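You operate a simulated robot arm through the tools that you are given. There is no shell and no other tool. Be economical: measure what you need, move in short steps, check, and stop when the job is done.

Carry out the task below with a simulated two-armed robot. There is one attempt and no reset: what you move stays moved.

TASK
Take the blue cloth from the top of the analyser bench and lay it out flat on the top of the island bench.

The check looks at the end state, three seconds after you hand in, the way a careful person would. Anything else that was tipped, shoved, dropped, spilled or broken makes it a failure. Flat cloth is picked up by pressing the open fingertips on it (5 to 10 N) and closing them slowly along it; thin cloth reads only 2 to 8 mm in the jaws.

THE ROBOT
Two 6-joint arms with two-finger parallel grippers on one trunk, on a base that drives. Base frame: it is fixed to the floor where the robot stands at the start and does not move with it; the origin is under the middle of the robot, x ahead of it, y to its left, z up; the surface under the hand at the start is at about z = 760. Lengths are in mm, angles in rad, forces in N, time in s.
The left shoulder is at the start at [280, 185, 905], the right one opposite. With the tool pointing down near the work surface each hand reaches from about 560 to 940 mm from the robot's upright axis, wherever it stands, measured 20 degrees to its own side. Places, roughly: island bench [2500, -500, 800]. Payload 1.57 kg a hand.
The TCP of each hand is the grasp point between the finger pads, 30 mm short of the fingertips. In the tool frame z runs along the fingers and y along their closing line. Largest opening 80 mm; finger width 17, thickness 12; the body of the gripper, 40 by 82 mm, starts 80 mm behind the TCP.
Orientation is told as [roll, pitch, yaw] about the base's x, y, z axes, in that order, counted from this pose: with the fingers straight down and closing along the base's y, the tool's x points along the base's -x, its y along +y and its z along -z.

THE INTERFACE
- The arms move only by the tool nudge_tool. It takes "left_series", "right_series" or both (then of equal length, played together; a hand with none holds still); each is a list of rows, each an object (a shift or turn left out is 0, a gripper value left out holds the last) with "delta_pos": the shift along the tool's x, y, z in units of 50 mm (1.0 is 50 mm), a list of three; "delta_rot": the turn, a rotation vector about the tool's x, y, z in units of 6 degrees (1.0 is 6 degrees), a list of three. In form: [{"delta_pos": [tx, ty, tz], "delta_rot": [wx, wy, wz]}, ...]. A call has 1 to 10 rows; each row shifts and turns the commanded pose from where the row before left it, along the tool's axes as they then stand. "left_claw" and "right_claw" are, for a hand that has rows, the opening, from 0 (shut) to 1 (fully open), set as the call begins (left out, the last holds). A call with a number of a shift or a turn outside -1 to 1 is refused whole. A row lasts 0.2 s, in which the tool goes at most 50 mm and 0.15 rad; a call with a longer step from one row to the next is refused whole, and so is a gripper value outside its range. Where a pose cannot be reached the arm comes as near as it can. A force on the tool above 40 N (or 10 N above the force at the start of the call, whichever is more), or a blocked arm, ends the call early, and 0.2 s more pass. Each finger travels about 153 mm/s and halts on what it meets, pressing with about 43 N; the grip force reading is that of the motor and also rises with nothing between the fingers. The clock runs only during rows and for 0.2 s after the last one: add rows that do not move to give the fingers time. The reply holds the time, the measured pose of the TCP, the force on the tool along the base axes, the opening and the grip force, in the units named above and with some noise, with the torque about the TCP (base axes, N m) and any sound that the robot's microphone picked up.
- Cameras (640 x 400 px; columns grow to the right, rows downward): "scene" is now at [221.2, -19, 1327]; the picture's right is [-0.30, -0.95, 0.00], its down [-0.84, 0.27, -0.46] and it looks along [0.44, -0.14, -0.89] (base axes); focal length 264 px, centre (320, 200). "left" rides on the left gripper at [72, 7, -122] in its tool frame; the picture's right is [-0.09, 1.00, 0.00], its down [-0.84, -0.08, -0.54] and it looks along [-0.54, -0.05, 0.84] (tool axes); focal length 238 px, centre (320, 200). "right" rides on the right gripper at [72, -7, -122] in its tool frame; the picture's right is [0.09, 1.00, 0.00], its down [-0.84, 0.08, -0.54] and it looks along [-0.54, 0.05, 0.84] (tool axes); focal length 238 px, centre (320, 200). There is no depth. A picture from a camera that has moved, and an enlarged one, comes with that camera's place and axes in the base frame and with its lens.
- grab_frame(camera): a new picture of that camera. It takes no simulated time.
- slide_trunk(by): slides the trunk up (or, below 0, down) by that many mm; the arms and the scene camera ride with it, the base frame stays. It gives what a move gives, with no picture.
- steer(legs): drives the robot by 1 to 6 legs, each [ahead, turn to the left] in mm and rad, along the robot's own axes; the way and the turn of a leg run together, so that a leg with both is an arc; at most 1500 mm and 3.142 rad a leg. The arms and the cameras ride along, it lands a little off, and it stops where it bumps. It gives what a move gives.
- pan_tilt(pan, tilt): turns the head with the scene camera to pan (to the left, within 1.501 rad either way) and tilt (down, from -0.506 to 1.204), counted from straight ahead of the robot. It gives what a move gives.
- zoom(camera, box): a new picture of the part [left, top, right, bottom] of that camera's present view, enlarged. It takes no simulated time.
- job_done(): hands the job in; it is judged then, once.

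Go step by step. Nothing tells you exact positions but the pictures and the camera data: compare them with the known pose of the tool, close in by small moves and look again before you grip or let go. The budget is 120 turns and 92 pictures, counting those below and the enlarged ones. Unless the task says otherwise, let go and move clear before handing in, and close with one line.

The tools are called after "Request:" by a JSON object that holds its "api" and its "payload". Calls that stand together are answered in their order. nudge_tool: Moves the arms, as the interface text tells. Its arguments: {"type":"object","properties":{"left_series":{"type":"array","items":{"type":"object","properties":{"delta_pos":{"type":"array","items":{"type":"number"}},"delta_rot":{"type":"array","items":{"type":"number"}}}}},"left_claw":{"type":"number"},"right_series":{"type":"array","items":{"type":"object","properties":{"delta_pos":{"type":"array","items":{"type":"number"}},"delta_rot":{"type":"array","items":{"type":"number"}}}}},"right_claw":{"type":"number"}},"required":[]} The other tools are called the same way: slide_trunk (by) slides the trunk up or down; steer (legs) drives the base; pan_tilt (pan, tilt) turns the head that bears the scene camera; grab_frame (camera) takes a picture; zoom (camera, box) takes an enlarged picture of a part of a camera's view; job_done () hands the job in.

At the start:

```text
time_s: 0.0
left_ee_pos: [610.9, 133.6, 892.3]
left_ee_rot: [0.002, 0.0, 0.0]
left_contact_force: [-0.2, -0.2, -0.8]
left_moment: [-0.04, 0.01, 0.0]
left_gripper_width: 80.1
left_grip_force: 0.2
right_ee_pos: [516.4, -323.0, 940.3]
right_ee_rot: [0.0, -0.001, 0.0]
right_contact_force: [0.3, -0.8, 0.0]
right_moment: [0.03, -0.01, -0.01]
right_gripper_width: 80.1
right_grip_force: 0.0
trunk travel left (down, up): [-600.0, 390.0]
robot x, y, heading: [0.3, -5.1, 0.003]
head pan, tilt: [-0.307, 1.087]
```

scene: 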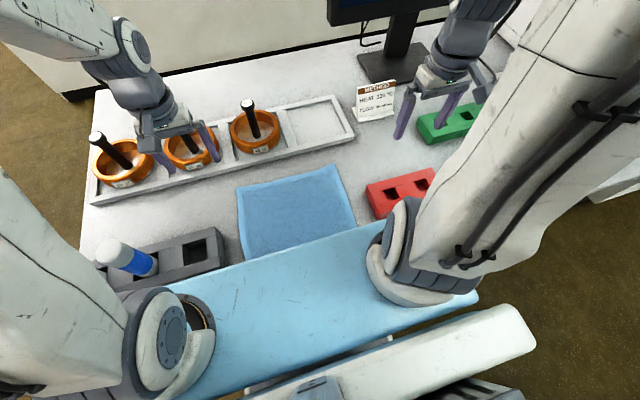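
right: 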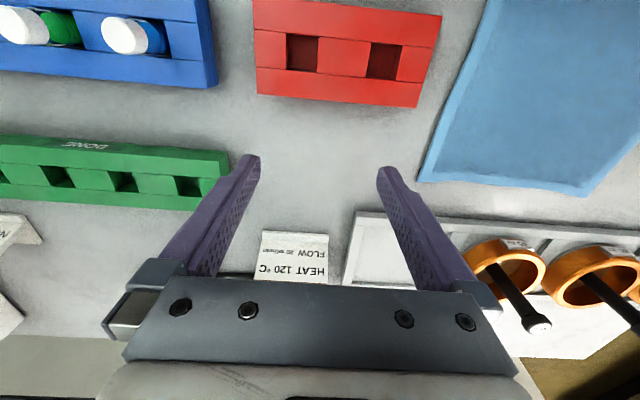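
left: 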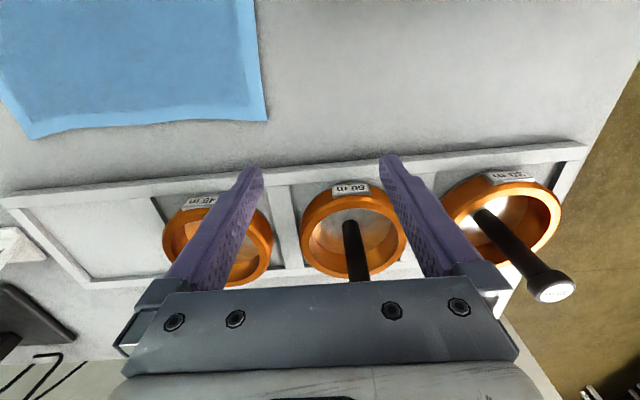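

The blue cloth lies on the bench at about x 400–590, y −180 to +75, between the crucible tray and the racks. I'll raise both hands first, then look again from a clearer viewpoint.

Request:
{"api": "nudge_tool", "payload": {"left_series": [{"delta_pos": [0, 0, -1]}, {"delta_pos": [0, 0, -1]}, {"delta_pos": [0, 0, -1]}], "right_series": [{"delta_pos": [0, 0, -1]}, {"delta_pos": [0, 0, -1]}, {"delta_pos": [0, 0, 0]}]}}

Request:
{"api": "pan_tilt", "payload": {"pan": 0, "tilt": 1.2}}

Request:
{"api": "grab_frame", "payload": {"camera": "scene"}}

Request:
{"api": "grab_frame", "payload": {"camera": "left"}}

```text
time_s: 0.8
left_ee_pos: [608.5, 133.0, 1044.5]
left_ee_rot: [0.002, 0.002, 0.0]
left_contact_force: [0.9, -0.6, -0.3]
left_moment: [0.0, 0.04, 0.01]
left_gripper_width: 80.0
left_grip_force: 0.1
right_ee_pos: [518.8, -320.7, 1041.5]
right_ee_rot: [0.001, 0.0, 0.001]
right_contact_force: [0.7, -0.2, -0.7]
right_moment: [0.05, 0.03, 0.0]
right_gripper_width: 80.0
right_grip_force: 0.0
trunk travel left (down, up): [-600.0, 390.0]
robot x, y, heading: [0.6, 3.0, 0.0]
head pan, tilt: [-0.307, 1.087]
```

```text
time_s: 1.6
left_ee_pos: [609.9, 133.0, 1043.8]
left_ee_rot: [0.003, 0.001, 0.0]
left_contact_force: [1.0, -0.6, -0.4]
left_moment: [-0.05, 0.0, -0.01]
left_gripper_width: 79.9
left_grip_force: 0.1
right_ee_pos: [517.7, -321.2, 1041.8]
right_ee_rot: [-0.002, 0.0, 0.0]
right_contact_force: [-0.1, -0.2, -0.7]
right_moment: [0.0, 0.02, -0.02]
right_gripper_width: 79.9
right_grip_force: 0.0
trunk travel left (down, up): [-600.0, 390.0]
robot x, y, heading: [3.8, 2.3, -0.002]
head pan, tilt: [0.0, 1.201]
```

```text
88 pictures are left
camera scene: at [216.1, 0.3, 1320.3], right [0.0, -1.0, 0.0], down [-0.93, 0.0, -0.36], along [0.36, 0.0, -0.93], focal length 264 px, centre (320, 200)
```

scene: 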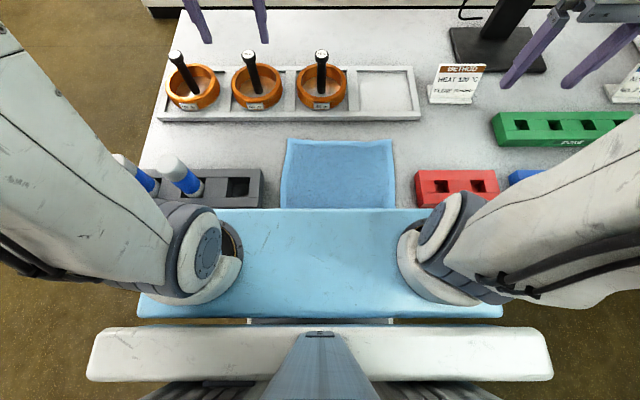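

```text
87 pictures are left
camera left: at [538.6, 139.0, 1166.8], right [0.09, 1.0, 0.0], down [0.84, -0.08, 0.54], along [0.54, -0.05, -0.84], focal length 238 px, centre (320, 200)
```

left: 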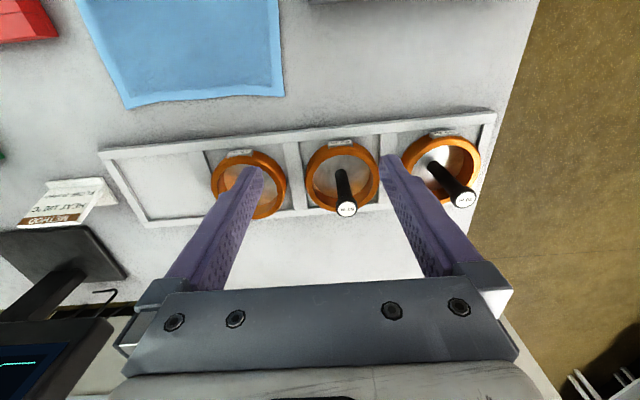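

The light-blue plate is my own trunk, and it hides the near part of the cloth. The far edge is at x≈596, y from −180 to +80. I'll back off to see the whole cloth and bring it into reach.

Request:
{"api": "steer", "payload": {"legs": [[-300, 0]]}}

Request:
{"api": "pan_tilt", "payload": {"pan": 0, "tilt": 0.9}}

Request:
{"api": "grab_frame", "payload": {"camera": "scene"}}

```text
time_s: 3.6
left_ee_pos: [309.5, 136.4, 1043.8]
left_ee_rot: [0.002, 0.002, 0.008]
left_contact_force: [0.0, 0.0, 1.0]
left_moment: [0.02, 0.0, 0.0]
left_gripper_width: 79.9
left_grip_force: 0.1
right_ee_pos: [223.0, -317.7, 1042.3]
right_ee_rot: [0.0, 0.001, 0.008]
right_contact_force: [0.3, -0.3, 0.4]
right_moment: [-0.02, -0.03, 0.06]
right_gripper_width: 80.0
right_grip_force: 0.0
trunk travel left (down, up): [-600.0, 390.0]
robot x, y, heading: [-300.0, -3.3, 0.009]
head pan, tilt: [0.0, 1.201]
```

```text
time_s: 4.4
left_ee_pos: [309.1, 138.0, 1044.4]
left_ee_rot: [0.002, 0.001, 0.008]
left_contact_force: [-0.3, -0.7, -0.1]
left_moment: [0.0, -0.02, 0.01]
left_gripper_width: 79.9
left_grip_force: 0.2
right_ee_pos: [223.1, -318.0, 1042.6]
right_ee_rot: [-0.001, 0.0, 0.009]
right_contact_force: [0.8, 0.7, -0.2]
right_moment: [0.0, 0.0, 0.0]
right_gripper_width: 80.2
right_grip_force: 0.0
trunk travel left (down, up): [-600.0, 390.0]
robot x, y, heading: [-296.6, -2.0, 0.01]
head pan, tilt: [0.0, 0.901]
```

```text
86 pictures are left
camera scene: at [-62.3, 1.1, 1340.0], right [0.01, -1.0, 0.0], down [-0.78, -0.01, -0.62], along [0.62, 0.01, -0.78], focal length 264 px, centre (320, 200)
```

scene: 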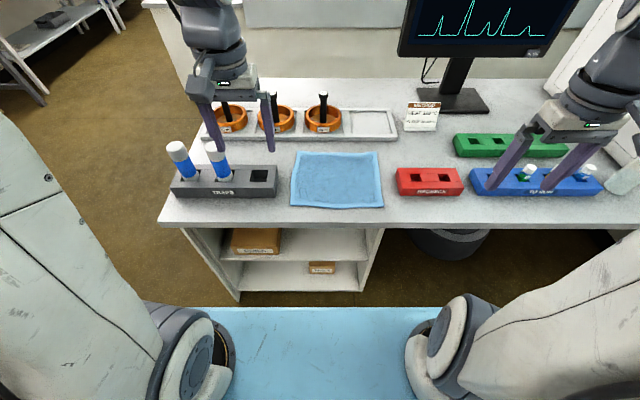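

The cloth spans about x 377–603, y −176 to +92, 65 mm from the bench's front edge. I'll take both near corners with the fingers closing along y. First I hover above them with a narrower opening.

Request:
{"api": "nudge_tool", "payload": {"left_series": [{"delta_pos": [-0.31, -0.31, 0]}, {"delta_pos": [-0.31, -0.31, 0]}, {"delta_pos": [-0.31, -0.31, 0]}, {"delta_pos": [-0.31, -0.31, 0]}, {"delta_pos": [-0.31, -0.31, 0]}, {"delta_pos": [0, 0, 1]}, {"delta_pos": [0, 0, 1]}, {"delta_pos": [0, 0, 1]}], "right_series": [{"delta_pos": [-0.65, 0.75, 0]}, {"delta_pos": [-0.65, 0.75, 0]}, {"delta_pos": [-0.65, 0.75, 0]}, {"delta_pos": [-0.65, 0.75, 0]}, {"delta_pos": [-0.65, 0.75, 0]}, {"delta_pos": [0, 0, 1]}, {"delta_pos": [0, 0, 1]}, {"delta_pos": [0, 0, 1]}], "left_claw": 0.6, "right_claw": 0.6}}

Request:
{"api": "grab_frame", "payload": {"camera": "left"}}

Request:
{"api": "grab_frame", "payload": {"camera": "right"}}

Request:
{"api": "grab_frame", "payload": {"camera": "scene"}}

```text
time_s: 6.2
left_ee_pos: [387.0, 59.1, 894.0]
left_ee_rot: [0.003, 0.001, 0.009]
left_contact_force: [0.3, 0.3, 0.0]
left_moment: [-0.01, -0.04, -0.02]
left_gripper_width: 47.9
left_grip_force: 0.1
right_ee_pos: [382.4, -129.5, 892.4]
right_ee_rot: [-0.001, -0.002, 0.008]
right_contact_force: [-0.7, -0.1, -0.3]
right_moment: [-0.01, -0.03, -0.01]
right_gripper_width: 47.9
right_grip_force: 0.1
trunk travel left (down, up): [-600.0, 390.0]
robot x, y, heading: [-295.1, 0.9, 0.01]
head pan, tilt: [0.0, 0.901]
```

```text
85 pictures are left
camera left: at [317.1, 64.1, 1017.2], right [0.08, 1.0, 0.0], down [0.84, -0.07, 0.54], along [0.54, -0.04, -0.84], focal length 238 px, centre (320, 200)
```

left: 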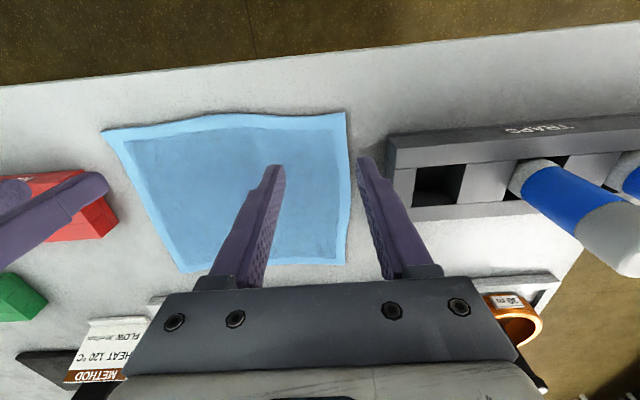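

```text
84 pictures are left
camera right: at [310.9, -137.5, 1014.3], right [-0.1, 0.99, 0.0], down [0.84, 0.08, 0.54], along [0.54, 0.05, -0.84], focal length 238 px, centre (320, 200)
```

right: 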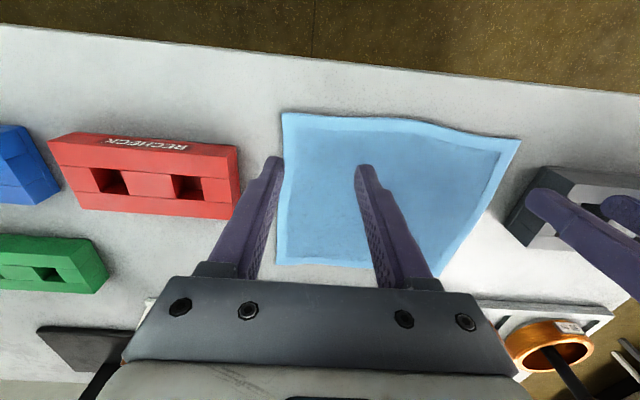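

```text
83 pictures are left
camera scene: at [-62.8, 1.1, 1340.2], right [0.01, -1.0, 0.0], down [-0.78, -0.01, -0.62], along [0.62, 0.01, -0.78], focal length 264 px, centre (320, 200)
```

scene: 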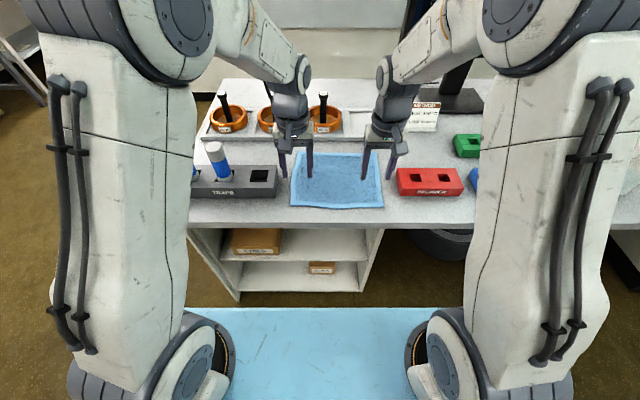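

The near corners are at about (376, 87) and (373, −172). I'll shift the left hand slightly inward and go down to just above the cloth.

Request:
{"api": "nudge_tool", "payload": {"left_series": [{"delta_pos": [0, -0.22, 0.5]}, {"delta_pos": [0, 0, 0.6]}, {"delta_pos": [0, 0, 0.5]}, {"delta_pos": [0, 0, 0.26]}, {"delta_pos": [0, 0, 0]}], "right_series": [{"delta_pos": [-0.07, 0, 0.5]}, {"delta_pos": [0, 0, 0.6]}, {"delta_pos": [0, 0, 0.5]}, {"delta_pos": [0, 0, 0.24]}, {"delta_pos": [0, 0, 0]}]}}

Request:
{"api": "grab_frame", "payload": {"camera": "left"}}

Request:
{"api": "grab_frame", "payload": {"camera": "right"}}

```text
time_s: 7.4
left_ee_pos: [387.4, 51.0, 800.9]
left_ee_rot: [0.001, 0.0, 0.01]
left_contact_force: [-0.4, 0.2, -0.4]
left_moment: [0.03, -0.02, 0.03]
left_gripper_width: 48.1
left_grip_force: 0.0
right_ee_pos: [387.5, -129.2, 800.4]
right_ee_rot: [-0.001, 0.0, 0.009]
right_contact_force: [0.0, -0.2, 0.3]
right_moment: [-0.02, 0.0, 0.02]
right_gripper_width: 48.0
right_grip_force: 0.0
trunk travel left (down, up): [-600.0, 390.0]
robot x, y, heading: [-297.4, 3.1, 0.012]
head pan, tilt: [0.0, 0.901]
```

```text
82 pictures are left
camera left: at [317.4, 56.5, 923.2], right [0.08, 1.0, 0.0], down [0.84, -0.07, 0.54], along [0.54, -0.04, -0.84], focal length 238 px, centre (320, 200)
```

left: 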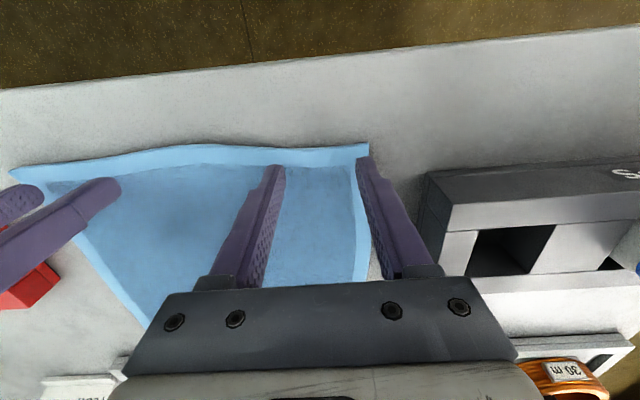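

```text
81 pictures are left
camera right: at [315.2, -136.4, 921.9], right [-0.1, 0.99, 0.0], down [0.84, 0.08, 0.54], along [0.54, 0.05, -0.84], focal length 238 px, centre (320, 200)
```

right: 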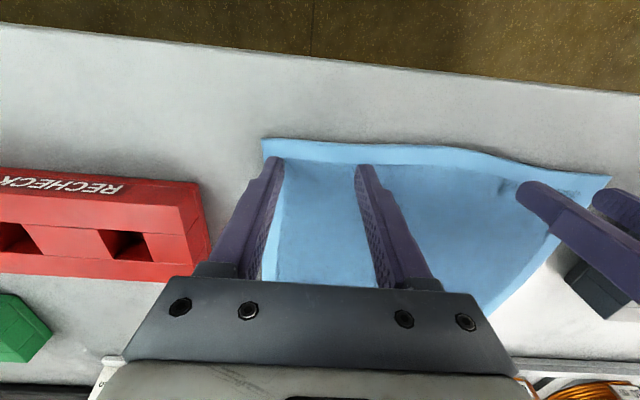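

Both hands are correctly placed over the hems. I move the left one 5 mm further in and lower both gently towards contact.

Request:
{"api": "nudge_tool", "payload": {"left_series": [{"delta_pos": [0, -0.1, 0.06]}, {"delta_pos": [0, 0, 0.06]}, {"delta_pos": [0, 0, 0.04]}, {"delta_pos": [0, 0, 0]}], "right_series": [{"delta_pos": [0, 0, 0.06]}, {"delta_pos": [0, 0, 0.06]}, {"delta_pos": [0, 0, 0.04]}, {"delta_pos": [0, 0, 0]}]}}

```text
time_s: 8.4
left_ee_pos: [386.7, 45.4, 794.3]
left_ee_rot: [0.002, 0.002, 0.008]
left_contact_force: [0.3, -0.1, 1.3]
left_moment: [0.0, 0.03, 0.03]
left_gripper_width: 48.2
left_grip_force: 0.2
right_ee_pos: [387.5, -129.2, 794.4]
right_ee_rot: [0.0, -0.004, 0.008]
right_contact_force: [-4.1, -2.4, 26.4]
right_moment: [-0.01, 0.19, 0.0]
right_gripper_width: 48.0
right_grip_force: 0.0
trunk travel left (down, up): [-600.0, 390.0]
robot x, y, heading: [-294.7, -1.8, 0.006]
head pan, tilt: [0.0, 0.901]
```

The right hand presses too hard (26 N) and the left barely touches. I'll trim both.

Request:
{"api": "nudge_tool", "payload": {"left_series": [{"delta_pos": [0, 0, 0.02]}, {"delta_pos": [0, 0, 0]}], "right_series": [{"delta_pos": [0, 0, -0.03]}, {"delta_pos": [0, 0, 0]}]}}

```text
time_s: 9.0
left_ee_pos: [388.5, 44.9, 793.1]
left_ee_rot: [0.001, -0.002, 0.008]
left_contact_force: [-1.8, 1.8, 11.8]
left_moment: [0.0, 0.08, -0.02]
left_gripper_width: 47.7
left_grip_force: 0.0
right_ee_pos: [387.9, -128.9, 793.2]
right_ee_rot: [0.001, -0.001, 0.011]
right_contact_force: [0.1, -2.8, 16.3]
right_moment: [-0.07, 0.01, 0.03]
right_gripper_width: 48.0
right_grip_force: 0.0
trunk travel left (down, up): [-600.0, 390.0]
robot x, y, heading: [-298.7, -4.2, 0.009]
head pan, tilt: [0.0, 0.901]
```

Request:
{"api": "nudge_tool", "payload": {"left_series": [{"delta_pos": [0, 0, -0.007]}, {"delta_pos": [0, 0, 0]}], "right_series": [{"delta_pos": [0, 0, -0.018]}, {"delta_pos": [0, 0, 0]}]}}

```text
time_s: 9.6
left_ee_pos: [388.5, 44.8, 793.2]
left_ee_rot: [0.002, -0.001, 0.008]
left_contact_force: [-3.1, 1.8, 14.2]
left_moment: [-0.01, 0.09, -0.03]
left_gripper_width: 47.7
left_grip_force: 0.0
right_ee_pos: [386.4, -128.2, 793.1]
right_ee_rot: [0.0, -0.001, 0.009]
right_contact_force: [1.6, -0.7, 7.3]
right_moment: [-0.01, -0.05, 0.02]
right_gripper_width: 47.7
right_grip_force: 0.0
trunk travel left (down, up): [-600.0, 390.0]
robot x, y, heading: [-298.8, -1.6, 0.008]
head pan, tilt: [0.0, 0.901]
```

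Right is at 7 N, left at 14 N, so I'll ease the left slightly and start closing slowly.

Request:
{"api": "nudge_tool", "payload": {"left_series": [{"delta_pos": [0, 0, -0.013]}, {"delta_pos": [0, 0, 0]}], "right_series": [{"delta_pos": [0, 0, 0]}, {"delta_pos": [0, 0, 0]}], "left_claw": 0.55, "right_claw": 0.55}}

Request:
{"api": "nudge_tool", "payload": {"left_series": [{"delta_pos": [0, 0, 0]}], "right_series": [{"delta_pos": [0, 0, 0]}], "left_claw": 0.5, "right_claw": 0.5}}

Request:
{"api": "grab_frame", "payload": {"camera": "left"}}

Request:
{"api": "grab_frame", "payload": {"camera": "right"}}

```text
time_s: 10.2
left_ee_pos: [387.5, 45.1, 792.8]
left_ee_rot: [0.001, -0.001, 0.01]
left_contact_force: [1.4, -1.0, 7.6]
left_moment: [-0.05, -0.07, 0.07]
left_gripper_width: 43.7
left_grip_force: 0.0
right_ee_pos: [386.5, -130.1, 793.7]
right_ee_rot: [-0.001, 0.003, 0.009]
right_contact_force: [-0.5, 1.7, 7.0]
right_moment: [0.07, 0.07, 0.02]
right_gripper_width: 43.6
right_grip_force: 0.0
trunk travel left (down, up): [-600.0, 390.0]
robot x, y, heading: [-299.8, -0.8, 0.014]
head pan, tilt: [0.0, 0.901]
```

```text
time_s: 10.6
left_ee_pos: [387.0, 45.8, 793.8]
left_ee_rot: [0.001, -0.001, 0.008]
left_contact_force: [0.4, 0.3, 8.1]
left_moment: [-0.05, -0.01, -0.02]
left_gripper_width: 39.1
left_grip_force: 0.0
right_ee_pos: [387.4, -129.3, 793.0]
right_ee_rot: [0.0, 0.0, 0.009]
right_contact_force: [0.0, 1.5, 5.2]
right_moment: [-0.01, 0.01, 0.01]
right_gripper_width: 38.9
right_grip_force: 0.0
trunk travel left (down, up): [-600.0, 390.0]
robot x, y, heading: [-299.5, -2.6, 0.005]
head pan, tilt: [0.0, 0.901]
```

```text
80 pictures are left
camera left: at [317.1, 50.3, 916.3], right [0.08, 1.0, 0.0], down [0.84, -0.07, 0.54], along [0.54, -0.04, -0.84], focal length 238 px, centre (320, 200)
```

left: 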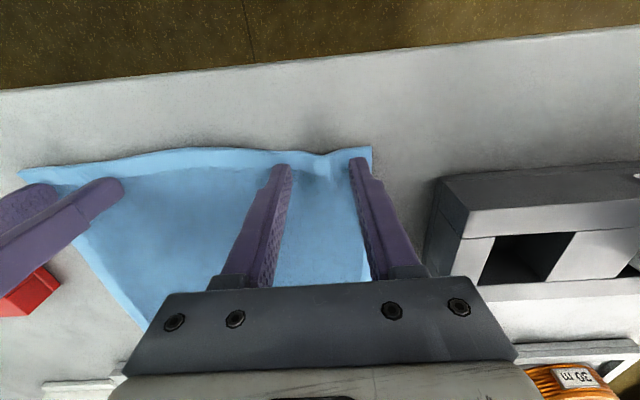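

```text
79 pictures are left
camera right: at [315.0, -136.1, 915.2], right [-0.1, 0.99, 0.0], down [0.84, 0.08, 0.54], along [0.54, 0.05, -0.84], focal length 238 px, centre (320, 200)
```

right: 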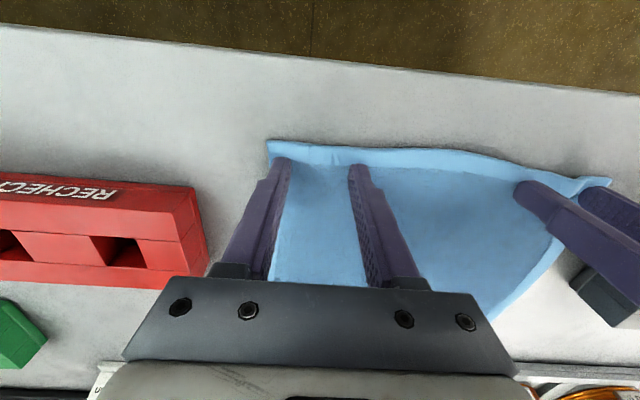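

It works: the cloth is buckling up between both pairs of fingers. I continue closing in small steps.

Request:
{"api": "nudge_tool", "payload": {"left_series": [{"delta_pos": [0, 0, 0]}], "right_series": [{"delta_pos": [0, 0, 0]}], "left_claw": 0.44, "right_claw": 0.44}}

Request:
{"api": "nudge_tool", "payload": {"left_series": [{"delta_pos": [0, 0, 0]}], "right_series": [{"delta_pos": [0, 0, 0]}], "left_claw": 0.37, "right_claw": 0.37}}

Request:
{"api": "nudge_tool", "payload": {"left_series": [{"delta_pos": [0, 0, 0]}], "right_series": [{"delta_pos": [0, 0, 0]}], "left_claw": 0.3, "right_claw": 0.3}}

Request:
{"api": "nudge_tool", "payload": {"left_series": [{"delta_pos": [0, 0, 0]}], "right_series": [{"delta_pos": [0, 0, 0]}], "left_claw": 0.23, "right_claw": 0.23}}

```text
time_s: 11.0
left_ee_pos: [386.5, 45.9, 792.5]
left_ee_rot: [0.002, -0.001, 0.009]
left_contact_force: [0.5, -1.0, 7.7]
left_moment: [-0.07, 0.01, 0.03]
left_gripper_width: 34.2
left_grip_force: 0.2
right_ee_pos: [387.5, -128.4, 793.4]
right_ee_rot: [0.001, 0.0, 0.008]
right_contact_force: [0.4, 0.5, 5.3]
right_moment: [0.02, 0.0, 0.03]
right_gripper_width: 34.4
right_grip_force: 0.0
trunk travel left (down, up): [-600.0, 390.0]
robot x, y, heading: [-300.4, -4.0, 0.005]
head pan, tilt: [0.0, 0.901]
```

```text
time_s: 11.4
left_ee_pos: [387.4, 46.3, 793.7]
left_ee_rot: [0.003, 0.0, 0.008]
left_contact_force: [-1.0, -0.9, 8.1]
left_moment: [0.0, 0.03, 0.0]
left_gripper_width: 28.2
left_grip_force: 0.0
right_ee_pos: [387.6, -128.7, 793.2]
right_ee_rot: [0.0, 0.001, 0.008]
right_contact_force: [-1.0, -0.3, 5.7]
right_moment: [0.02, 0.02, -0.01]
right_gripper_width: 28.8
right_grip_force: 0.1
trunk travel left (down, up): [-600.0, 390.0]
robot x, y, heading: [-297.7, -6.4, 0.007]
head pan, tilt: [0.0, 0.901]
```

```text
time_s: 11.8
left_ee_pos: [387.0, 45.3, 793.2]
left_ee_rot: [0.003, 0.0, 0.008]
left_contact_force: [0.8, 0.2, 7.0]
left_moment: [0.02, 0.02, 0.01]
left_gripper_width: 22.9
left_grip_force: 0.0
right_ee_pos: [387.6, -129.0, 794.2]
right_ee_rot: [0.0, -0.001, 0.009]
right_contact_force: [0.2, 0.7, 5.0]
right_moment: [0.01, 0.01, 0.05]
right_gripper_width: 23.3
right_grip_force: 0.2
trunk travel left (down, up): [-600.0, 390.0]
robot x, y, heading: [-297.0, -3.4, 0.004]
head pan, tilt: [0.0, 0.901]
```

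```text
time_s: 12.2
left_ee_pos: [387.1, 44.1, 793.8]
left_ee_rot: [0.001, 0.0, 0.01]
left_contact_force: [0.6, -1.4, 7.5]
left_moment: [-0.02, 0.01, 0.04]
left_gripper_width: 17.9
left_grip_force: 0.0
right_ee_pos: [387.7, -130.5, 793.9]
right_ee_rot: [-0.001, 0.001, 0.008]
right_contact_force: [-0.5, 1.5, 5.3]
right_moment: [0.0, 0.01, 0.0]
right_gripper_width: 18.1
right_grip_force: 0.0
trunk travel left (down, up): [-600.0, 390.0]
robot x, y, heading: [-295.9, -0.3, 0.01]
head pan, tilt: [0.0, 0.901]
```

Request:
{"api": "nudge_tool", "payload": {"left_series": [{"delta_pos": [0, 0, 0]}], "right_series": [{"delta_pos": [0, 0, 0]}], "left_claw": 0.15, "right_claw": 0.15}}

Request:
{"api": "nudge_tool", "payload": {"left_series": [{"delta_pos": [0, 0, 0]}], "right_series": [{"delta_pos": [0, 0, 0]}], "left_claw": 0.08, "right_claw": 0.08}}

Request:
{"api": "nudge_tool", "payload": {"left_series": [{"delta_pos": [0, 0, 0]}, {"delta_pos": [0, 0, 0]}], "right_series": [{"delta_pos": [0, 0, 0]}, {"delta_pos": [0, 0, 0]}], "left_claw": 0.0, "right_claw": 0.0}}

Request:
{"api": "grab_frame", "payload": {"camera": "left"}}

Request:
{"api": "grab_frame", "payload": {"camera": "right"}}

```text
time_s: 12.6
left_ee_pos: [386.8, 45.7, 793.4]
left_ee_rot: [0.003, -0.002, 0.01]
left_contact_force: [0.6, -0.7, 6.5]
left_moment: [-0.05, 0.03, -0.03]
left_gripper_width: 12.1
left_grip_force: 0.2
right_ee_pos: [386.5, -129.3, 794.1]
right_ee_rot: [-0.002, 0.001, 0.01]
right_contact_force: [-0.3, 1.1, 3.3]
right_moment: [0.0, -0.02, 0.03]
right_gripper_width: 11.5
right_grip_force: 0.1
trunk travel left (down, up): [-600.0, 390.0]
robot x, y, heading: [-300.4, -2.0, 0.01]
head pan, tilt: [0.0, 0.901]
```

```text
time_s: 13.0
left_ee_pos: [388.2, 45.3, 793.4]
left_ee_rot: [0.002, 0.0, 0.009]
left_contact_force: [0.0, -3.0, 7.2]
left_moment: [-0.09, 0.03, 0.02]
left_gripper_width: 6.8
left_grip_force: 7.4
right_ee_pos: [387.0, -129.0, 792.8]
right_ee_rot: [0.001, 0.001, 0.009]
right_contact_force: [0.4, 2.7, 4.8]
right_moment: [0.07, 0.02, 0.02]
right_gripper_width: 8.7
right_grip_force: 1.9
trunk travel left (down, up): [-600.0, 390.0]
robot x, y, heading: [-298.8, -0.6, 0.011]
head pan, tilt: [0.0, 0.901]
```

```text
time_s: 13.6
left_ee_pos: [387.7, 44.9, 792.3]
left_ee_rot: [0.002, 0.0, 0.009]
left_contact_force: [-0.5, -7.6, 6.1]
left_moment: [-0.26, 0.01, 0.0]
left_gripper_width: 5.1
left_grip_force: 25.4
right_ee_pos: [388.1, -129.6, 794.9]
right_ee_rot: [0.001, -0.001, 0.009]
right_contact_force: [0.0, 7.6, 3.6]
right_moment: [0.18, 0.02, 0.05]
right_gripper_width: 3.6
right_grip_force: 24.6
trunk travel left (down, up): [-600.0, 390.0]
robot x, y, heading: [-296.7, -1.3, 0.011]
head pan, tilt: [0.0, 0.901]
```

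```text
78 pictures are left
camera left: at [317.3, 50.0, 916.3], right [0.08, 1.0, 0.0], down [0.84, -0.07, 0.54], along [0.54, -0.04, -0.84], focal length 238 px, centre (320, 200)
```

left: 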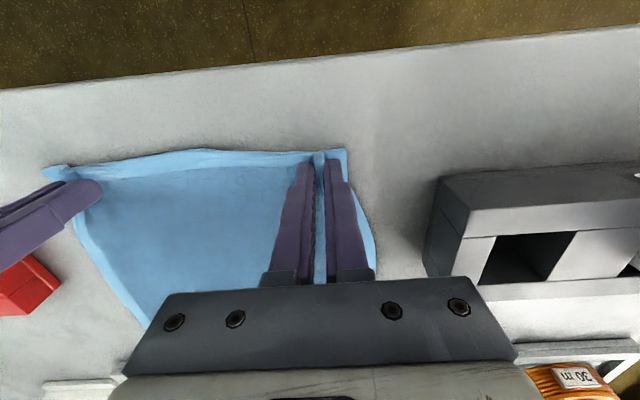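

```text
77 pictures are left
camera right: at [315.1, -135.9, 915.3], right [-0.1, 0.99, 0.0], down [0.84, 0.08, 0.54], along [0.54, 0.05, -0.84], focal length 238 px, centre (320, 200)
```

right: 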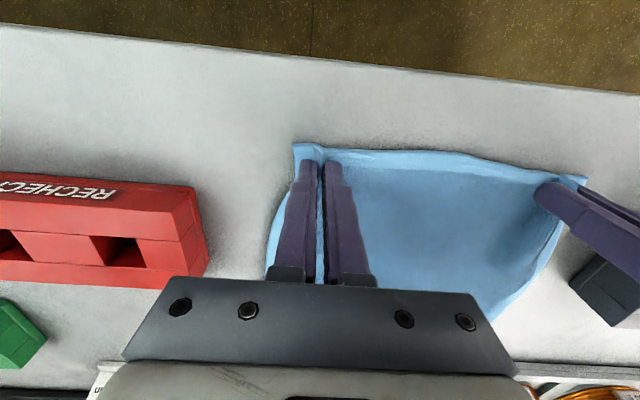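

Both jaws hold a pinched fold (5 mm and 3.6 mm). Lifting both slowly.

Request:
{"api": "nudge_tool", "payload": {"left_series": [{"delta_pos": [0, 0, -0.3]}, {"delta_pos": [0, 0, -0.3]}, {"delta_pos": [0, 0, -0.3]}, {"delta_pos": [0, 0, -0.4]}, {"delta_pos": [0, 0, -0.4]}, {"delta_pos": [0, 0, 0]}], "right_series": [{"delta_pos": [0, 0, -0.3]}, {"delta_pos": [0, 0, -0.3]}, {"delta_pos": [0, 0, -0.3]}, {"delta_pos": [0, 0, -0.4]}, {"delta_pos": [0, 0, -0.4]}, {"delta_pos": [0, 0, 0]}]}}

Request:
{"api": "grab_frame", "payload": {"camera": "scene"}}

Request:
{"api": "grab_frame", "payload": {"camera": "left"}}

```text
time_s: 15.0
left_ee_pos: [387.9, 44.4, 879.4]
left_ee_rot: [0.001, 0.0, 0.009]
left_contact_force: [-0.3, -6.9, 0.4]
left_moment: [-0.19, -0.04, 0.0]
left_gripper_width: 5.4
left_grip_force: 25.2
right_ee_pos: [389.0, -128.3, 877.6]
right_ee_rot: [0.0, 0.0, 0.009]
right_contact_force: [1.1, 6.7, 0.3]
right_moment: [0.2, 0.0, 0.03]
right_gripper_width: 3.8
right_grip_force: 24.8
trunk travel left (down, up): [-600.0, 390.0]
robot x, y, heading: [-300.7, 0.2, 0.005]
head pan, tilt: [0.0, 0.901]
```

```text
76 pictures are left
camera scene: at [-62.3, 1.1, 1340.1], right [0.01, -1.0, 0.0], down [-0.78, -0.01, -0.62], along [0.62, 0.01, -0.78], focal length 264 px, centre (320, 200)
```

scene: 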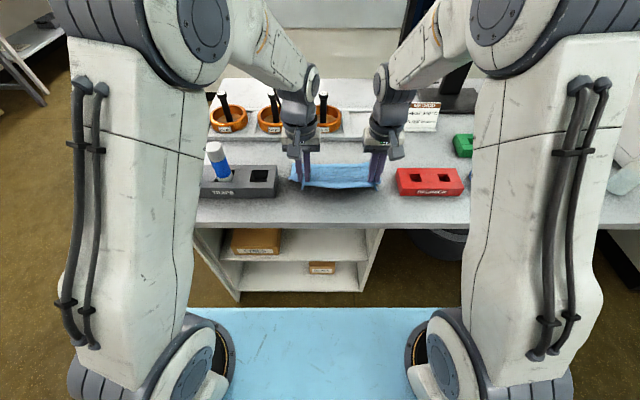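

```text
75 pictures are left
camera left: at [318.3, 49.6, 1002.1], right [0.08, 1.0, 0.0], down [0.84, -0.07, 0.54], along [0.54, -0.04, -0.84], focal length 238 px, centre (320, 200)
```

left: 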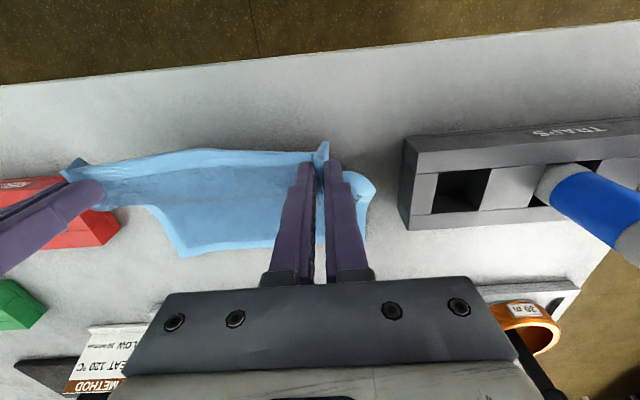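

The cloth hangs well from both hands. I'll raise the trunk so it clears the bench, then look around for the way to the island bench.

Request:
{"api": "slide_trunk", "payload": {"by": 230}}

Request:
{"api": "pan_tilt", "payload": {"pan": 0, "tilt": 0.3}}

Request:
{"api": "grab_frame", "payload": {"camera": "scene"}}

Request:
{"api": "pan_tilt", "payload": {"pan": -0.9, "tilt": 0.3}}

Request:
{"api": "grab_frame", "payload": {"camera": "scene"}}

Request:
{"api": "pan_tilt", "payload": {"pan": 0.9, "tilt": 0.3}}

Request:
{"api": "grab_frame", "payload": {"camera": "scene"}}

```text
time_s: 17.4
left_ee_pos: [388.9, 45.1, 1109.1]
left_ee_rot: [0.002, -0.001, 0.009]
left_contact_force: [0.6, -7.0, -0.3]
left_moment: [-0.24, 0.0, 0.03]
left_gripper_width: 4.9
left_grip_force: 25.4
right_ee_pos: [391.1, -129.1, 1107.2]
right_ee_rot: [0.001, 0.0, 0.009]
right_contact_force: [0.2, 6.6, 0.0]
right_moment: [0.17, 0.0, 0.03]
right_gripper_width: 3.6
right_grip_force: 25.1
trunk travel left (down, up): [-830.0, 160.0]
robot x, y, heading: [-298.6, -3.2, 0.007]
head pan, tilt: [0.0, 0.901]
```

```text
time_s: 18.4
left_ee_pos: [387.9, 44.8, 1108.2]
left_ee_rot: [0.002, 0.0, 0.009]
left_contact_force: [-0.6, -6.6, -0.3]
left_moment: [-0.25, 0.01, -0.06]
left_gripper_width: 5.0
left_grip_force: 25.6
right_ee_pos: [389.7, -128.0, 1107.7]
right_ee_rot: [0.0, 0.001, 0.011]
right_contact_force: [0.0, 7.1, -0.1]
right_moment: [0.18, 0.0, 0.01]
right_gripper_width: 3.6
right_grip_force: 24.8
trunk travel left (down, up): [-830.0, 160.0]
robot x, y, heading: [-297.3, -4.2, 0.011]
head pan, tilt: [0.0, 0.3]
```

```text
74 pictures are left
camera scene: at [-44.4, 1.2, 1622.3], right [0.01, -1.0, 0.0], down [-0.3, 0.0, -0.95], along [0.95, 0.01, -0.3], focal length 264 px, centre (320, 200)
```

scene: 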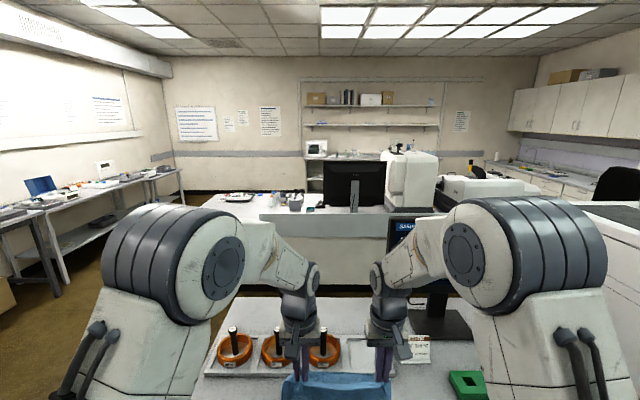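

```text
time_s: 19.6
left_ee_pos: [388.2, 43.8, 1109.0]
left_ee_rot: [0.002, -0.001, 0.008]
left_contact_force: [-0.3, -7.0, -0.5]
left_moment: [-0.18, 0.0, 0.0]
left_gripper_width: 5.2
left_grip_force: 25.0
right_ee_pos: [389.3, -129.7, 1106.4]
right_ee_rot: [0.0, 0.0, 0.008]
right_contact_force: [-0.8, 7.2, -0.7]
right_moment: [0.19, 0.02, 0.01]
right_gripper_width: 4.0
right_grip_force: 24.6
trunk travel left (down, up): [-830.0, 160.0]
robot x, y, heading: [-298.8, -1.1, 0.012]
head pan, tilt: [-0.901, 0.3]
```

```text
73 pictures are left
camera scene: at [-79.1, -72.2, 1622.3], right [-0.78, -0.63, 0.0], down [-0.19, 0.23, -0.96], along [0.6, -0.74, -0.3], focal length 264 px, centre (320, 200)
```

scene: 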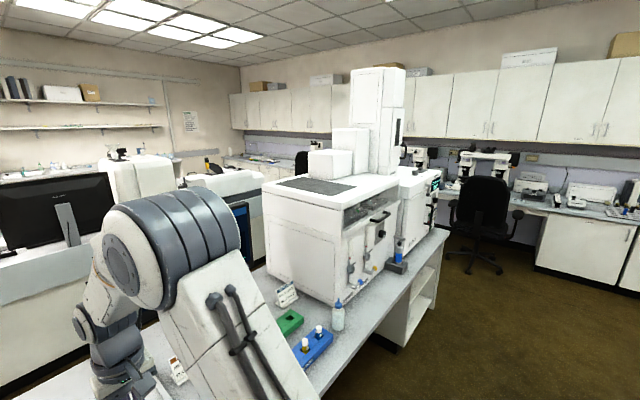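

```text
time_s: 21.4
left_ee_pos: [388.4, 44.5, 1108.9]
left_ee_rot: [0.002, 0.0, 0.008]
left_contact_force: [0.0, -7.1, -0.9]
left_moment: [-0.24, 0.01, -0.01]
left_gripper_width: 4.9
left_grip_force: 24.6
right_ee_pos: [389.0, -128.6, 1107.4]
right_ee_rot: [-0.002, 0.001, 0.009]
right_contact_force: [0.6, 7.5, -0.2]
right_moment: [0.19, 0.0, 0.01]
right_gripper_width: 3.7
right_grip_force: 24.8
trunk travel left (down, up): [-830.0, 160.0]
robot x, y, heading: [-292.5, -1.5, 0.014]
head pan, tilt: [0.901, 0.3]
```

```text
72 pictures are left
camera scene: at [-80.3, 74.1, 1622.3], right [0.79, -0.62, 0.0], down [-0.18, -0.23, -0.96], along [0.59, 0.75, -0.3], focal length 264 px, centre (320, 200)
```

scene: 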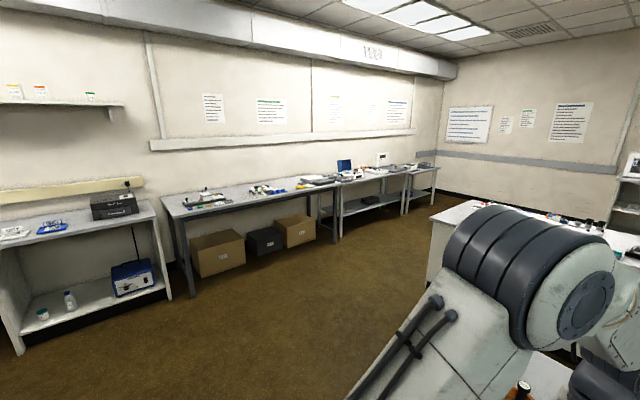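

The island bench is behind the analyser bench, reached through the aisle on the left. Let me zoom in on it to find its clear area.

Request:
{"api": "pan_tilt", "payload": {"pan": 0.15, "tilt": 0.3}}

Request:
{"api": "zoom", "payload": {"camera": "scene", "box": [160, 120, 480, 320]}}

```text
time_s: 22.6
left_ee_pos: [388.3, 43.7, 1108.9]
left_ee_rot: [0.002, 0.002, 0.009]
left_contact_force: [0.1, -6.4, 0.0]
left_moment: [-0.24, -0.01, -0.01]
left_gripper_width: 4.9
left_grip_force: 25.5
right_ee_pos: [389.0, -129.6, 1106.8]
right_ee_rot: [-0.001, 0.0, 0.008]
right_contact_force: [-0.7, 6.8, 0.0]
right_moment: [0.2, 0.03, 0.04]
right_gripper_width: 3.8
right_grip_force: 24.5
trunk travel left (down, up): [-830.0, 160.0]
robot x, y, heading: [-296.3, 0.9, 0.009]
head pan, tilt: [0.15, 0.3]
```

```text
2.00 times, centred on (320, 220) of scene
camera zoom: at [-45.5, 15.2, 1622.3], right [0.16, -0.99, 0.0], down [-0.29, -0.05, -0.96], along [0.94, 0.15, -0.3], focal length 529 px, centre (320, 160)
```

zoom: 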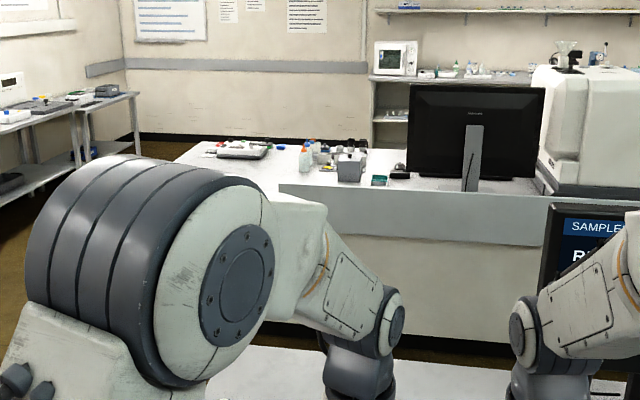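

The island's front edge is near x≈2160 and its left end is near y≈1140, with a clear front-left corner. Before driving, I check the robot's own width by looking down.

Request:
{"api": "pan_tilt", "payload": {"pan": 0, "tilt": 1.2}}

Request:
{"api": "grab_frame", "payload": {"camera": "scene"}}

```text
time_s: 23.8
left_ee_pos: [388.7, 43.9, 1109.2]
left_ee_rot: [0.001, 0.0, 0.007]
left_contact_force: [0.5, -6.4, -0.1]
left_moment: [-0.23, 0.0, -0.01]
left_gripper_width: 5.0
left_grip_force: 25.6
right_ee_pos: [389.4, -128.5, 1107.1]
right_ee_rot: [-0.001, 0.0, 0.01]
right_contact_force: [-0.2, 6.8, -0.5]
right_moment: [0.21, 0.01, 0.02]
right_gripper_width: 3.7
right_grip_force: 24.4
trunk travel left (down, up): [-830.0, 160.0]
robot x, y, heading: [-297.1, -3.9, 0.005]
head pan, tilt: [0.0, 1.201]
```

```text
70 pictures are left
camera scene: at [-81.7, 0.9, 1550.3], right [0.01, -1.0, 0.0], down [-0.93, -0.01, -0.36], along [0.36, 0.0, -0.93], focal length 264 px, centre (320, 200)
```

scene: 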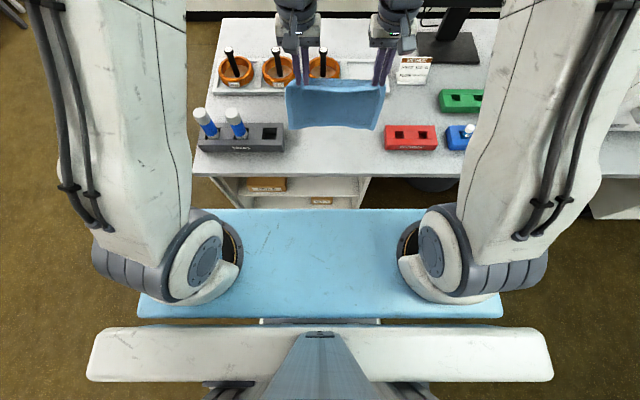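

The cloth hangs flat between the hands. The trunk is about 0.9 m wide, so I'll use a lane at y≈1000: back off, turn left, cross over, turn back.

Request:
{"api": "steer", "payload": {"legs": [[-400, 0], [0, 1.571]]}}

Request:
{"api": "pan_tilt", "payload": {"pan": 0, "tilt": 0.7}}

Request:
{"api": "grab_frame", "payload": {"camera": "scene"}}

```text
time_s: 25.7
left_ee_pos: [113.7, 37.1, 1111.1]
left_ee_rot: [0.0, -0.002, 0.003]
left_contact_force: [0.1, -4.2, 0.1]
left_moment: [-0.12, -0.03, 0.01]
left_gripper_width: 5.0
left_grip_force: 24.7
right_ee_pos: [114.8, -134.3, 1108.8]
right_ee_rot: [0.001, 0.0, 0.006]
right_contact_force: [-0.4, 3.3, 0.0]
right_moment: [0.11, -0.04, 0.06]
right_gripper_width: 4.2
right_grip_force: 24.4
trunk travel left (down, up): [-830.0, 160.0]
robot x, y, heading: [-573.1, -4.6, 0.008]
head pan, tilt: [0.0, 1.201]
stopped in leg 1: the robot was blocked; the commanded pose is now the measured one
```

```text
time_s: 26.6
left_ee_pos: [115.0, 38.5, 1109.3]
left_ee_rot: [0.003, 0.0, 0.002]
left_contact_force: [-0.1, -5.4, -0.6]
left_moment: [-0.17, -0.02, 0.03]
left_gripper_width: 5.1
left_grip_force: 25.2
right_ee_pos: [115.2, -133.8, 1109.0]
right_ee_rot: [0.0, -0.001, 0.004]
right_contact_force: [-0.3, 4.5, 0.0]
right_moment: [0.15, 0.03, 0.01]
right_gripper_width: 3.6
right_grip_force: 24.3
trunk travel left (down, up): [-830.0, 160.0]
robot x, y, heading: [-568.7, -4.7, -0.002]
head pan, tilt: [0.0, 0.7]
```

```text
69 pictures are left
camera scene: at [-326.1, -3.3, 1586.1], right [0.0, -1.0, 0.0], down [-0.65, 0.0, -0.76], along [0.76, 0.0, -0.65], focal length 264 px, centre (320, 200)
```

scene: 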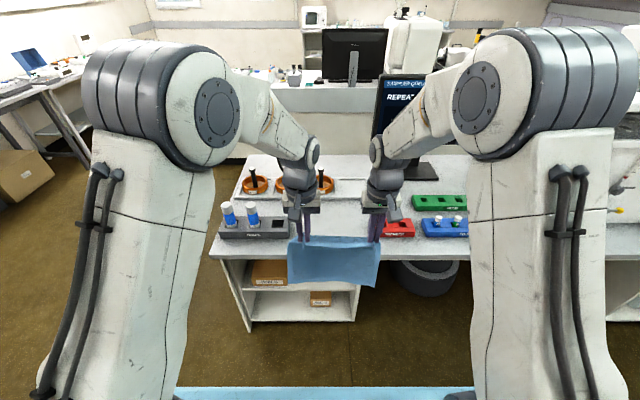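

Something behind stopped me at x≈−570. I'll look to both sides and rearward.

Request:
{"api": "pan_tilt", "payload": {"pan": 1.5, "tilt": 0.6}}

Request:
{"api": "grab_frame", "payload": {"camera": "scene"}}

Request:
{"api": "pan_tilt", "payload": {"pan": -1.5, "tilt": 0.6}}

Request:
{"api": "grab_frame", "payload": {"camera": "scene"}}

```text
time_s: 28.2
left_ee_pos: [115.1, 38.6, 1108.7]
left_ee_rot: [0.001, -0.003, 0.005]
left_contact_force: [0.2, -6.1, -0.3]
left_moment: [-0.14, 0.01, 0.01]
left_gripper_width: 5.1
left_grip_force: 25.4
right_ee_pos: [115.4, -133.7, 1108.3]
right_ee_rot: [-0.001, 0.0, 0.004]
right_contact_force: [-0.7, 5.0, 1.0]
right_moment: [0.16, 0.03, 0.03]
right_gripper_width: 3.6
right_grip_force: 24.4
trunk travel left (down, up): [-830.0, 160.0]
robot x, y, heading: [-568.7, -4.3, 0.005]
head pan, tilt: [1.499, 0.6]
```

```text
68 pictures are left
camera scene: at [-405.0, 84.6, 1594.8], right [1.0, -0.07, 0.0], down [-0.04, -0.56, -0.83], along [0.06, 0.82, -0.56], focal length 264 px, centre (320, 200)
```

scene: 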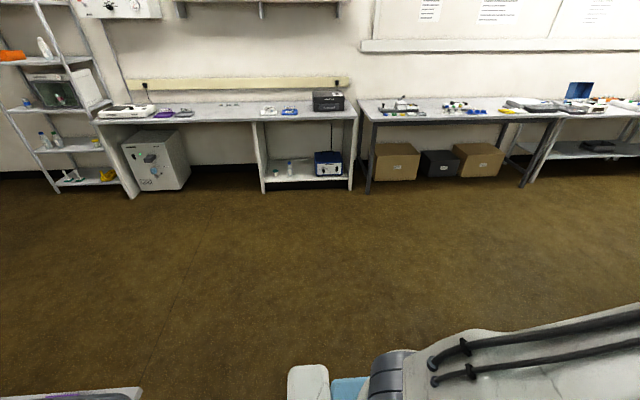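

```text
time_s: 30.8
left_ee_pos: [115.1, 37.9, 1109.3]
left_ee_rot: [0.003, -0.001, 0.003]
left_contact_force: [0.2, -4.6, 0.0]
left_moment: [-0.15, 0.01, 0.01]
left_gripper_width: 5.2
left_grip_force: 25.5
right_ee_pos: [115.3, -134.3, 1108.1]
right_ee_rot: [-0.001, -0.001, 0.006]
right_contact_force: [-0.1, 4.9, 0.2]
right_moment: [0.13, 0.02, 0.02]
right_gripper_width: 3.8
right_grip_force: 24.8
trunk travel left (down, up): [-830.0, 160.0]
robot x, y, heading: [-570.4, -5.9, 0.007]
head pan, tilt: [-1.499, 0.6]
```

```text
67 pictures are left
camera scene: at [-404.2, -91.7, 1594.8], right [-1.0, -0.08, 0.0], down [-0.04, 0.56, -0.83], along [0.06, -0.82, -0.56], focal length 264 px, centre (320, 200)
```

scene: 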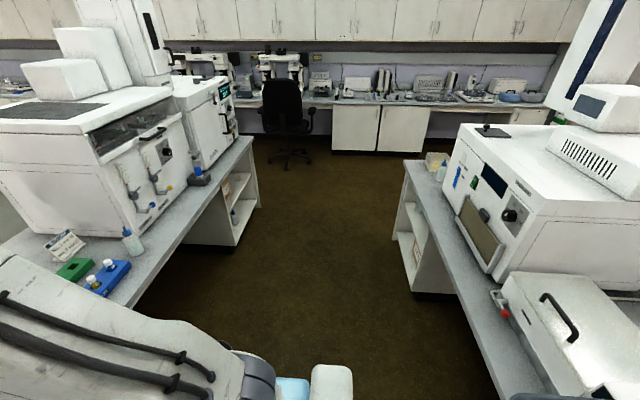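

I'm in an aisle between two benches (x≈−870 to 312) and my rear just touched the other bench. I'll move forward to the middle, raise the trunk so the cloth clears everything, and turn.

Request:
{"api": "slide_trunk", "payload": {"by": 150}}

Request:
{"api": "steer", "payload": {"legs": [[220, 0]]}}

Request:
{"api": "steer", "payload": {"legs": [[0, 1.571]]}}

Request:
{"api": "pan_tilt", "payload": {"pan": -1.0, "tilt": 0.7}}

Request:
{"api": "grab_frame", "payload": {"camera": "scene"}}

```text
time_s: 32.6
left_ee_pos: [115.1, 38.4, 1258.4]
left_ee_rot: [0.001, 0.001, 0.003]
left_contact_force: [-0.2, -4.7, -0.4]
left_moment: [-0.18, 0.05, 0.01]
left_gripper_width: 4.8
left_grip_force: 24.9
right_ee_pos: [115.4, -133.9, 1257.5]
right_ee_rot: [-0.001, 0.001, 0.005]
right_contact_force: [0.0, 4.8, -0.2]
right_moment: [0.14, 0.03, 0.01]
right_gripper_width: 3.7
right_grip_force: 24.3
trunk travel left (down, up): [-980.0, 10.0]
robot x, y, heading: [-570.6, -6.2, 0.003]
head pan, tilt: [-1.499, 0.6]
```

```text
time_s: 34.3
left_ee_pos: [336.9, 39.5, 1259.4]
left_ee_rot: [0.003, 0.0, 0.004]
left_contact_force: [-0.1, -5.4, -0.7]
left_moment: [-0.17, -0.04, 0.01]
left_gripper_width: 4.7
left_grip_force: 25.2
right_ee_pos: [337.5, -133.1, 1258.1]
right_ee_rot: [0.0, 0.0, 0.007]
right_contact_force: [0.5, 5.4, 0.3]
right_moment: [0.13, -0.03, -0.03]
right_gripper_width: 4.0
right_grip_force: 24.9
trunk travel left (down, up): [-980.0, 10.0]
robot x, y, heading: [-349.4, -7.1, 0.004]
head pan, tilt: [-1.499, 0.6]
```

```text
time_s: 38.5
left_ee_pos: [-394.2, 682.5, 1259.5]
left_ee_rot: [0.001, 0.0, 1.577]
left_contact_force: [5.2, -0.3, 0.5]
left_moment: [-0.03, -0.18, -0.12]
left_gripper_width: 4.6
left_grip_force: 24.8
right_ee_pos: [-222.3, 683.6, 1258.5]
right_ee_rot: [0.001, 0.0, 1.578]
right_contact_force: [-5.9, -0.3, 0.4]
right_moment: [0.02, 0.15, -0.08]
right_gripper_width: 3.7
right_grip_force: 25.1
trunk travel left (down, up): [-980.0, 10.0]
robot x, y, heading: [-350.5, -5.1, 1.579]
head pan, tilt: [-1.499, 0.6]
```

```text
time_s: 39.4
left_ee_pos: [-393.3, 683.3, 1258.7]
left_ee_rot: [0.002, 0.0, 1.575]
left_contact_force: [4.6, 0.1, -0.2]
left_moment: [-0.01, -0.16, -0.1]
left_gripper_width: 4.7
left_grip_force: 24.9
right_ee_pos: [-220.5, 683.3, 1258.6]
right_ee_rot: [0.003, 0.001, 1.579]
right_contact_force: [-4.8, -0.8, -0.3]
right_moment: [0.0, 0.16, -0.05]
right_gripper_width: 3.4
right_grip_force: 24.3
trunk travel left (down, up): [-980.0, 10.0]
robot x, y, heading: [-351.5, -2.3, 1.579]
head pan, tilt: [-1.0, 0.7]
```

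```text
66 pictures are left
camera scene: at [-279.0, 203.3, 1736.2], right [0.55, -0.84, 0.0], down [-0.54, -0.35, -0.77], along [0.64, 0.42, -0.64], focal length 264 px, centre (320, 200)
```

scene: 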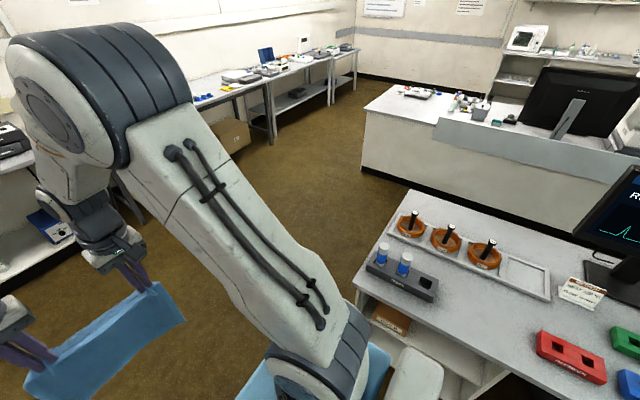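

Now I see it well: the island's front-left corner is at about (2050, 1210), with a clear area x 2060–2450, y 600–1150. I'll drive up the side aisle toward it.

Request:
{"api": "steer", "payload": {"legs": [[950, 0], [0, -1.575], [1000, 0]]}}

Request:
{"api": "pan_tilt", "payload": {"pan": 0, "tilt": 0.6}}

Request:
{"api": "grab_frame", "payload": {"camera": "scene"}}

```text
time_s: 53.0
left_ee_pos: [1296.9, 971.4, 1259.6]
left_ee_rot: [0.001, 0.0, -0.026]
left_contact_force: [-0.1, -4.5, 0.2]
left_moment: [-0.12, 0.02, 0.08]
left_gripper_width: 4.5
left_grip_force: 24.9
right_ee_pos: [1292.1, 800.0, 1258.2]
right_ee_rot: [-0.001, -0.001, -0.025]
right_contact_force: [-0.1, 5.5, -0.4]
right_moment: [0.13, 0.02, 0.07]
right_gripper_width: 3.7
right_grip_force: 24.7
trunk travel left (down, up): [-980.0, 10.0]
robot x, y, heading: [606.9, 946.6, -0.027]
head pan, tilt: [-1.0, 0.7]
```

```text
time_s: 54.3
left_ee_pos: [1296.2, 972.1, 1258.9]
left_ee_rot: [0.0, 0.0, -0.028]
left_contact_force: [-0.1, -5.3, 0.4]
left_moment: [-0.12, 0.01, 0.08]
left_gripper_width: 4.5
left_grip_force: 24.6
right_ee_pos: [1291.0, 800.3, 1259.9]
right_ee_rot: [0.0, 0.0, -0.024]
right_contact_force: [-0.1, 4.5, -0.6]
right_moment: [0.19, -0.04, 0.06]
right_gripper_width: 3.5
right_grip_force: 24.4
trunk travel left (down, up): [-980.0, 10.0]
robot x, y, heading: [607.0, 949.2, -0.021]
head pan, tilt: [0.0, 0.6]
```

```text
65 pictures are left
camera scene: at [858.0, 943.2, 1744.8], right [-0.03, -1.0, 0.0], down [-0.56, 0.01, -0.82], along [0.82, -0.02, -0.57], focal length 264 px, centre (320, 200)
```

scene: 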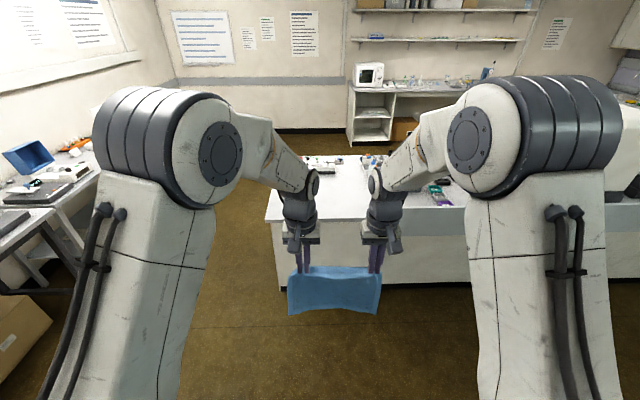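

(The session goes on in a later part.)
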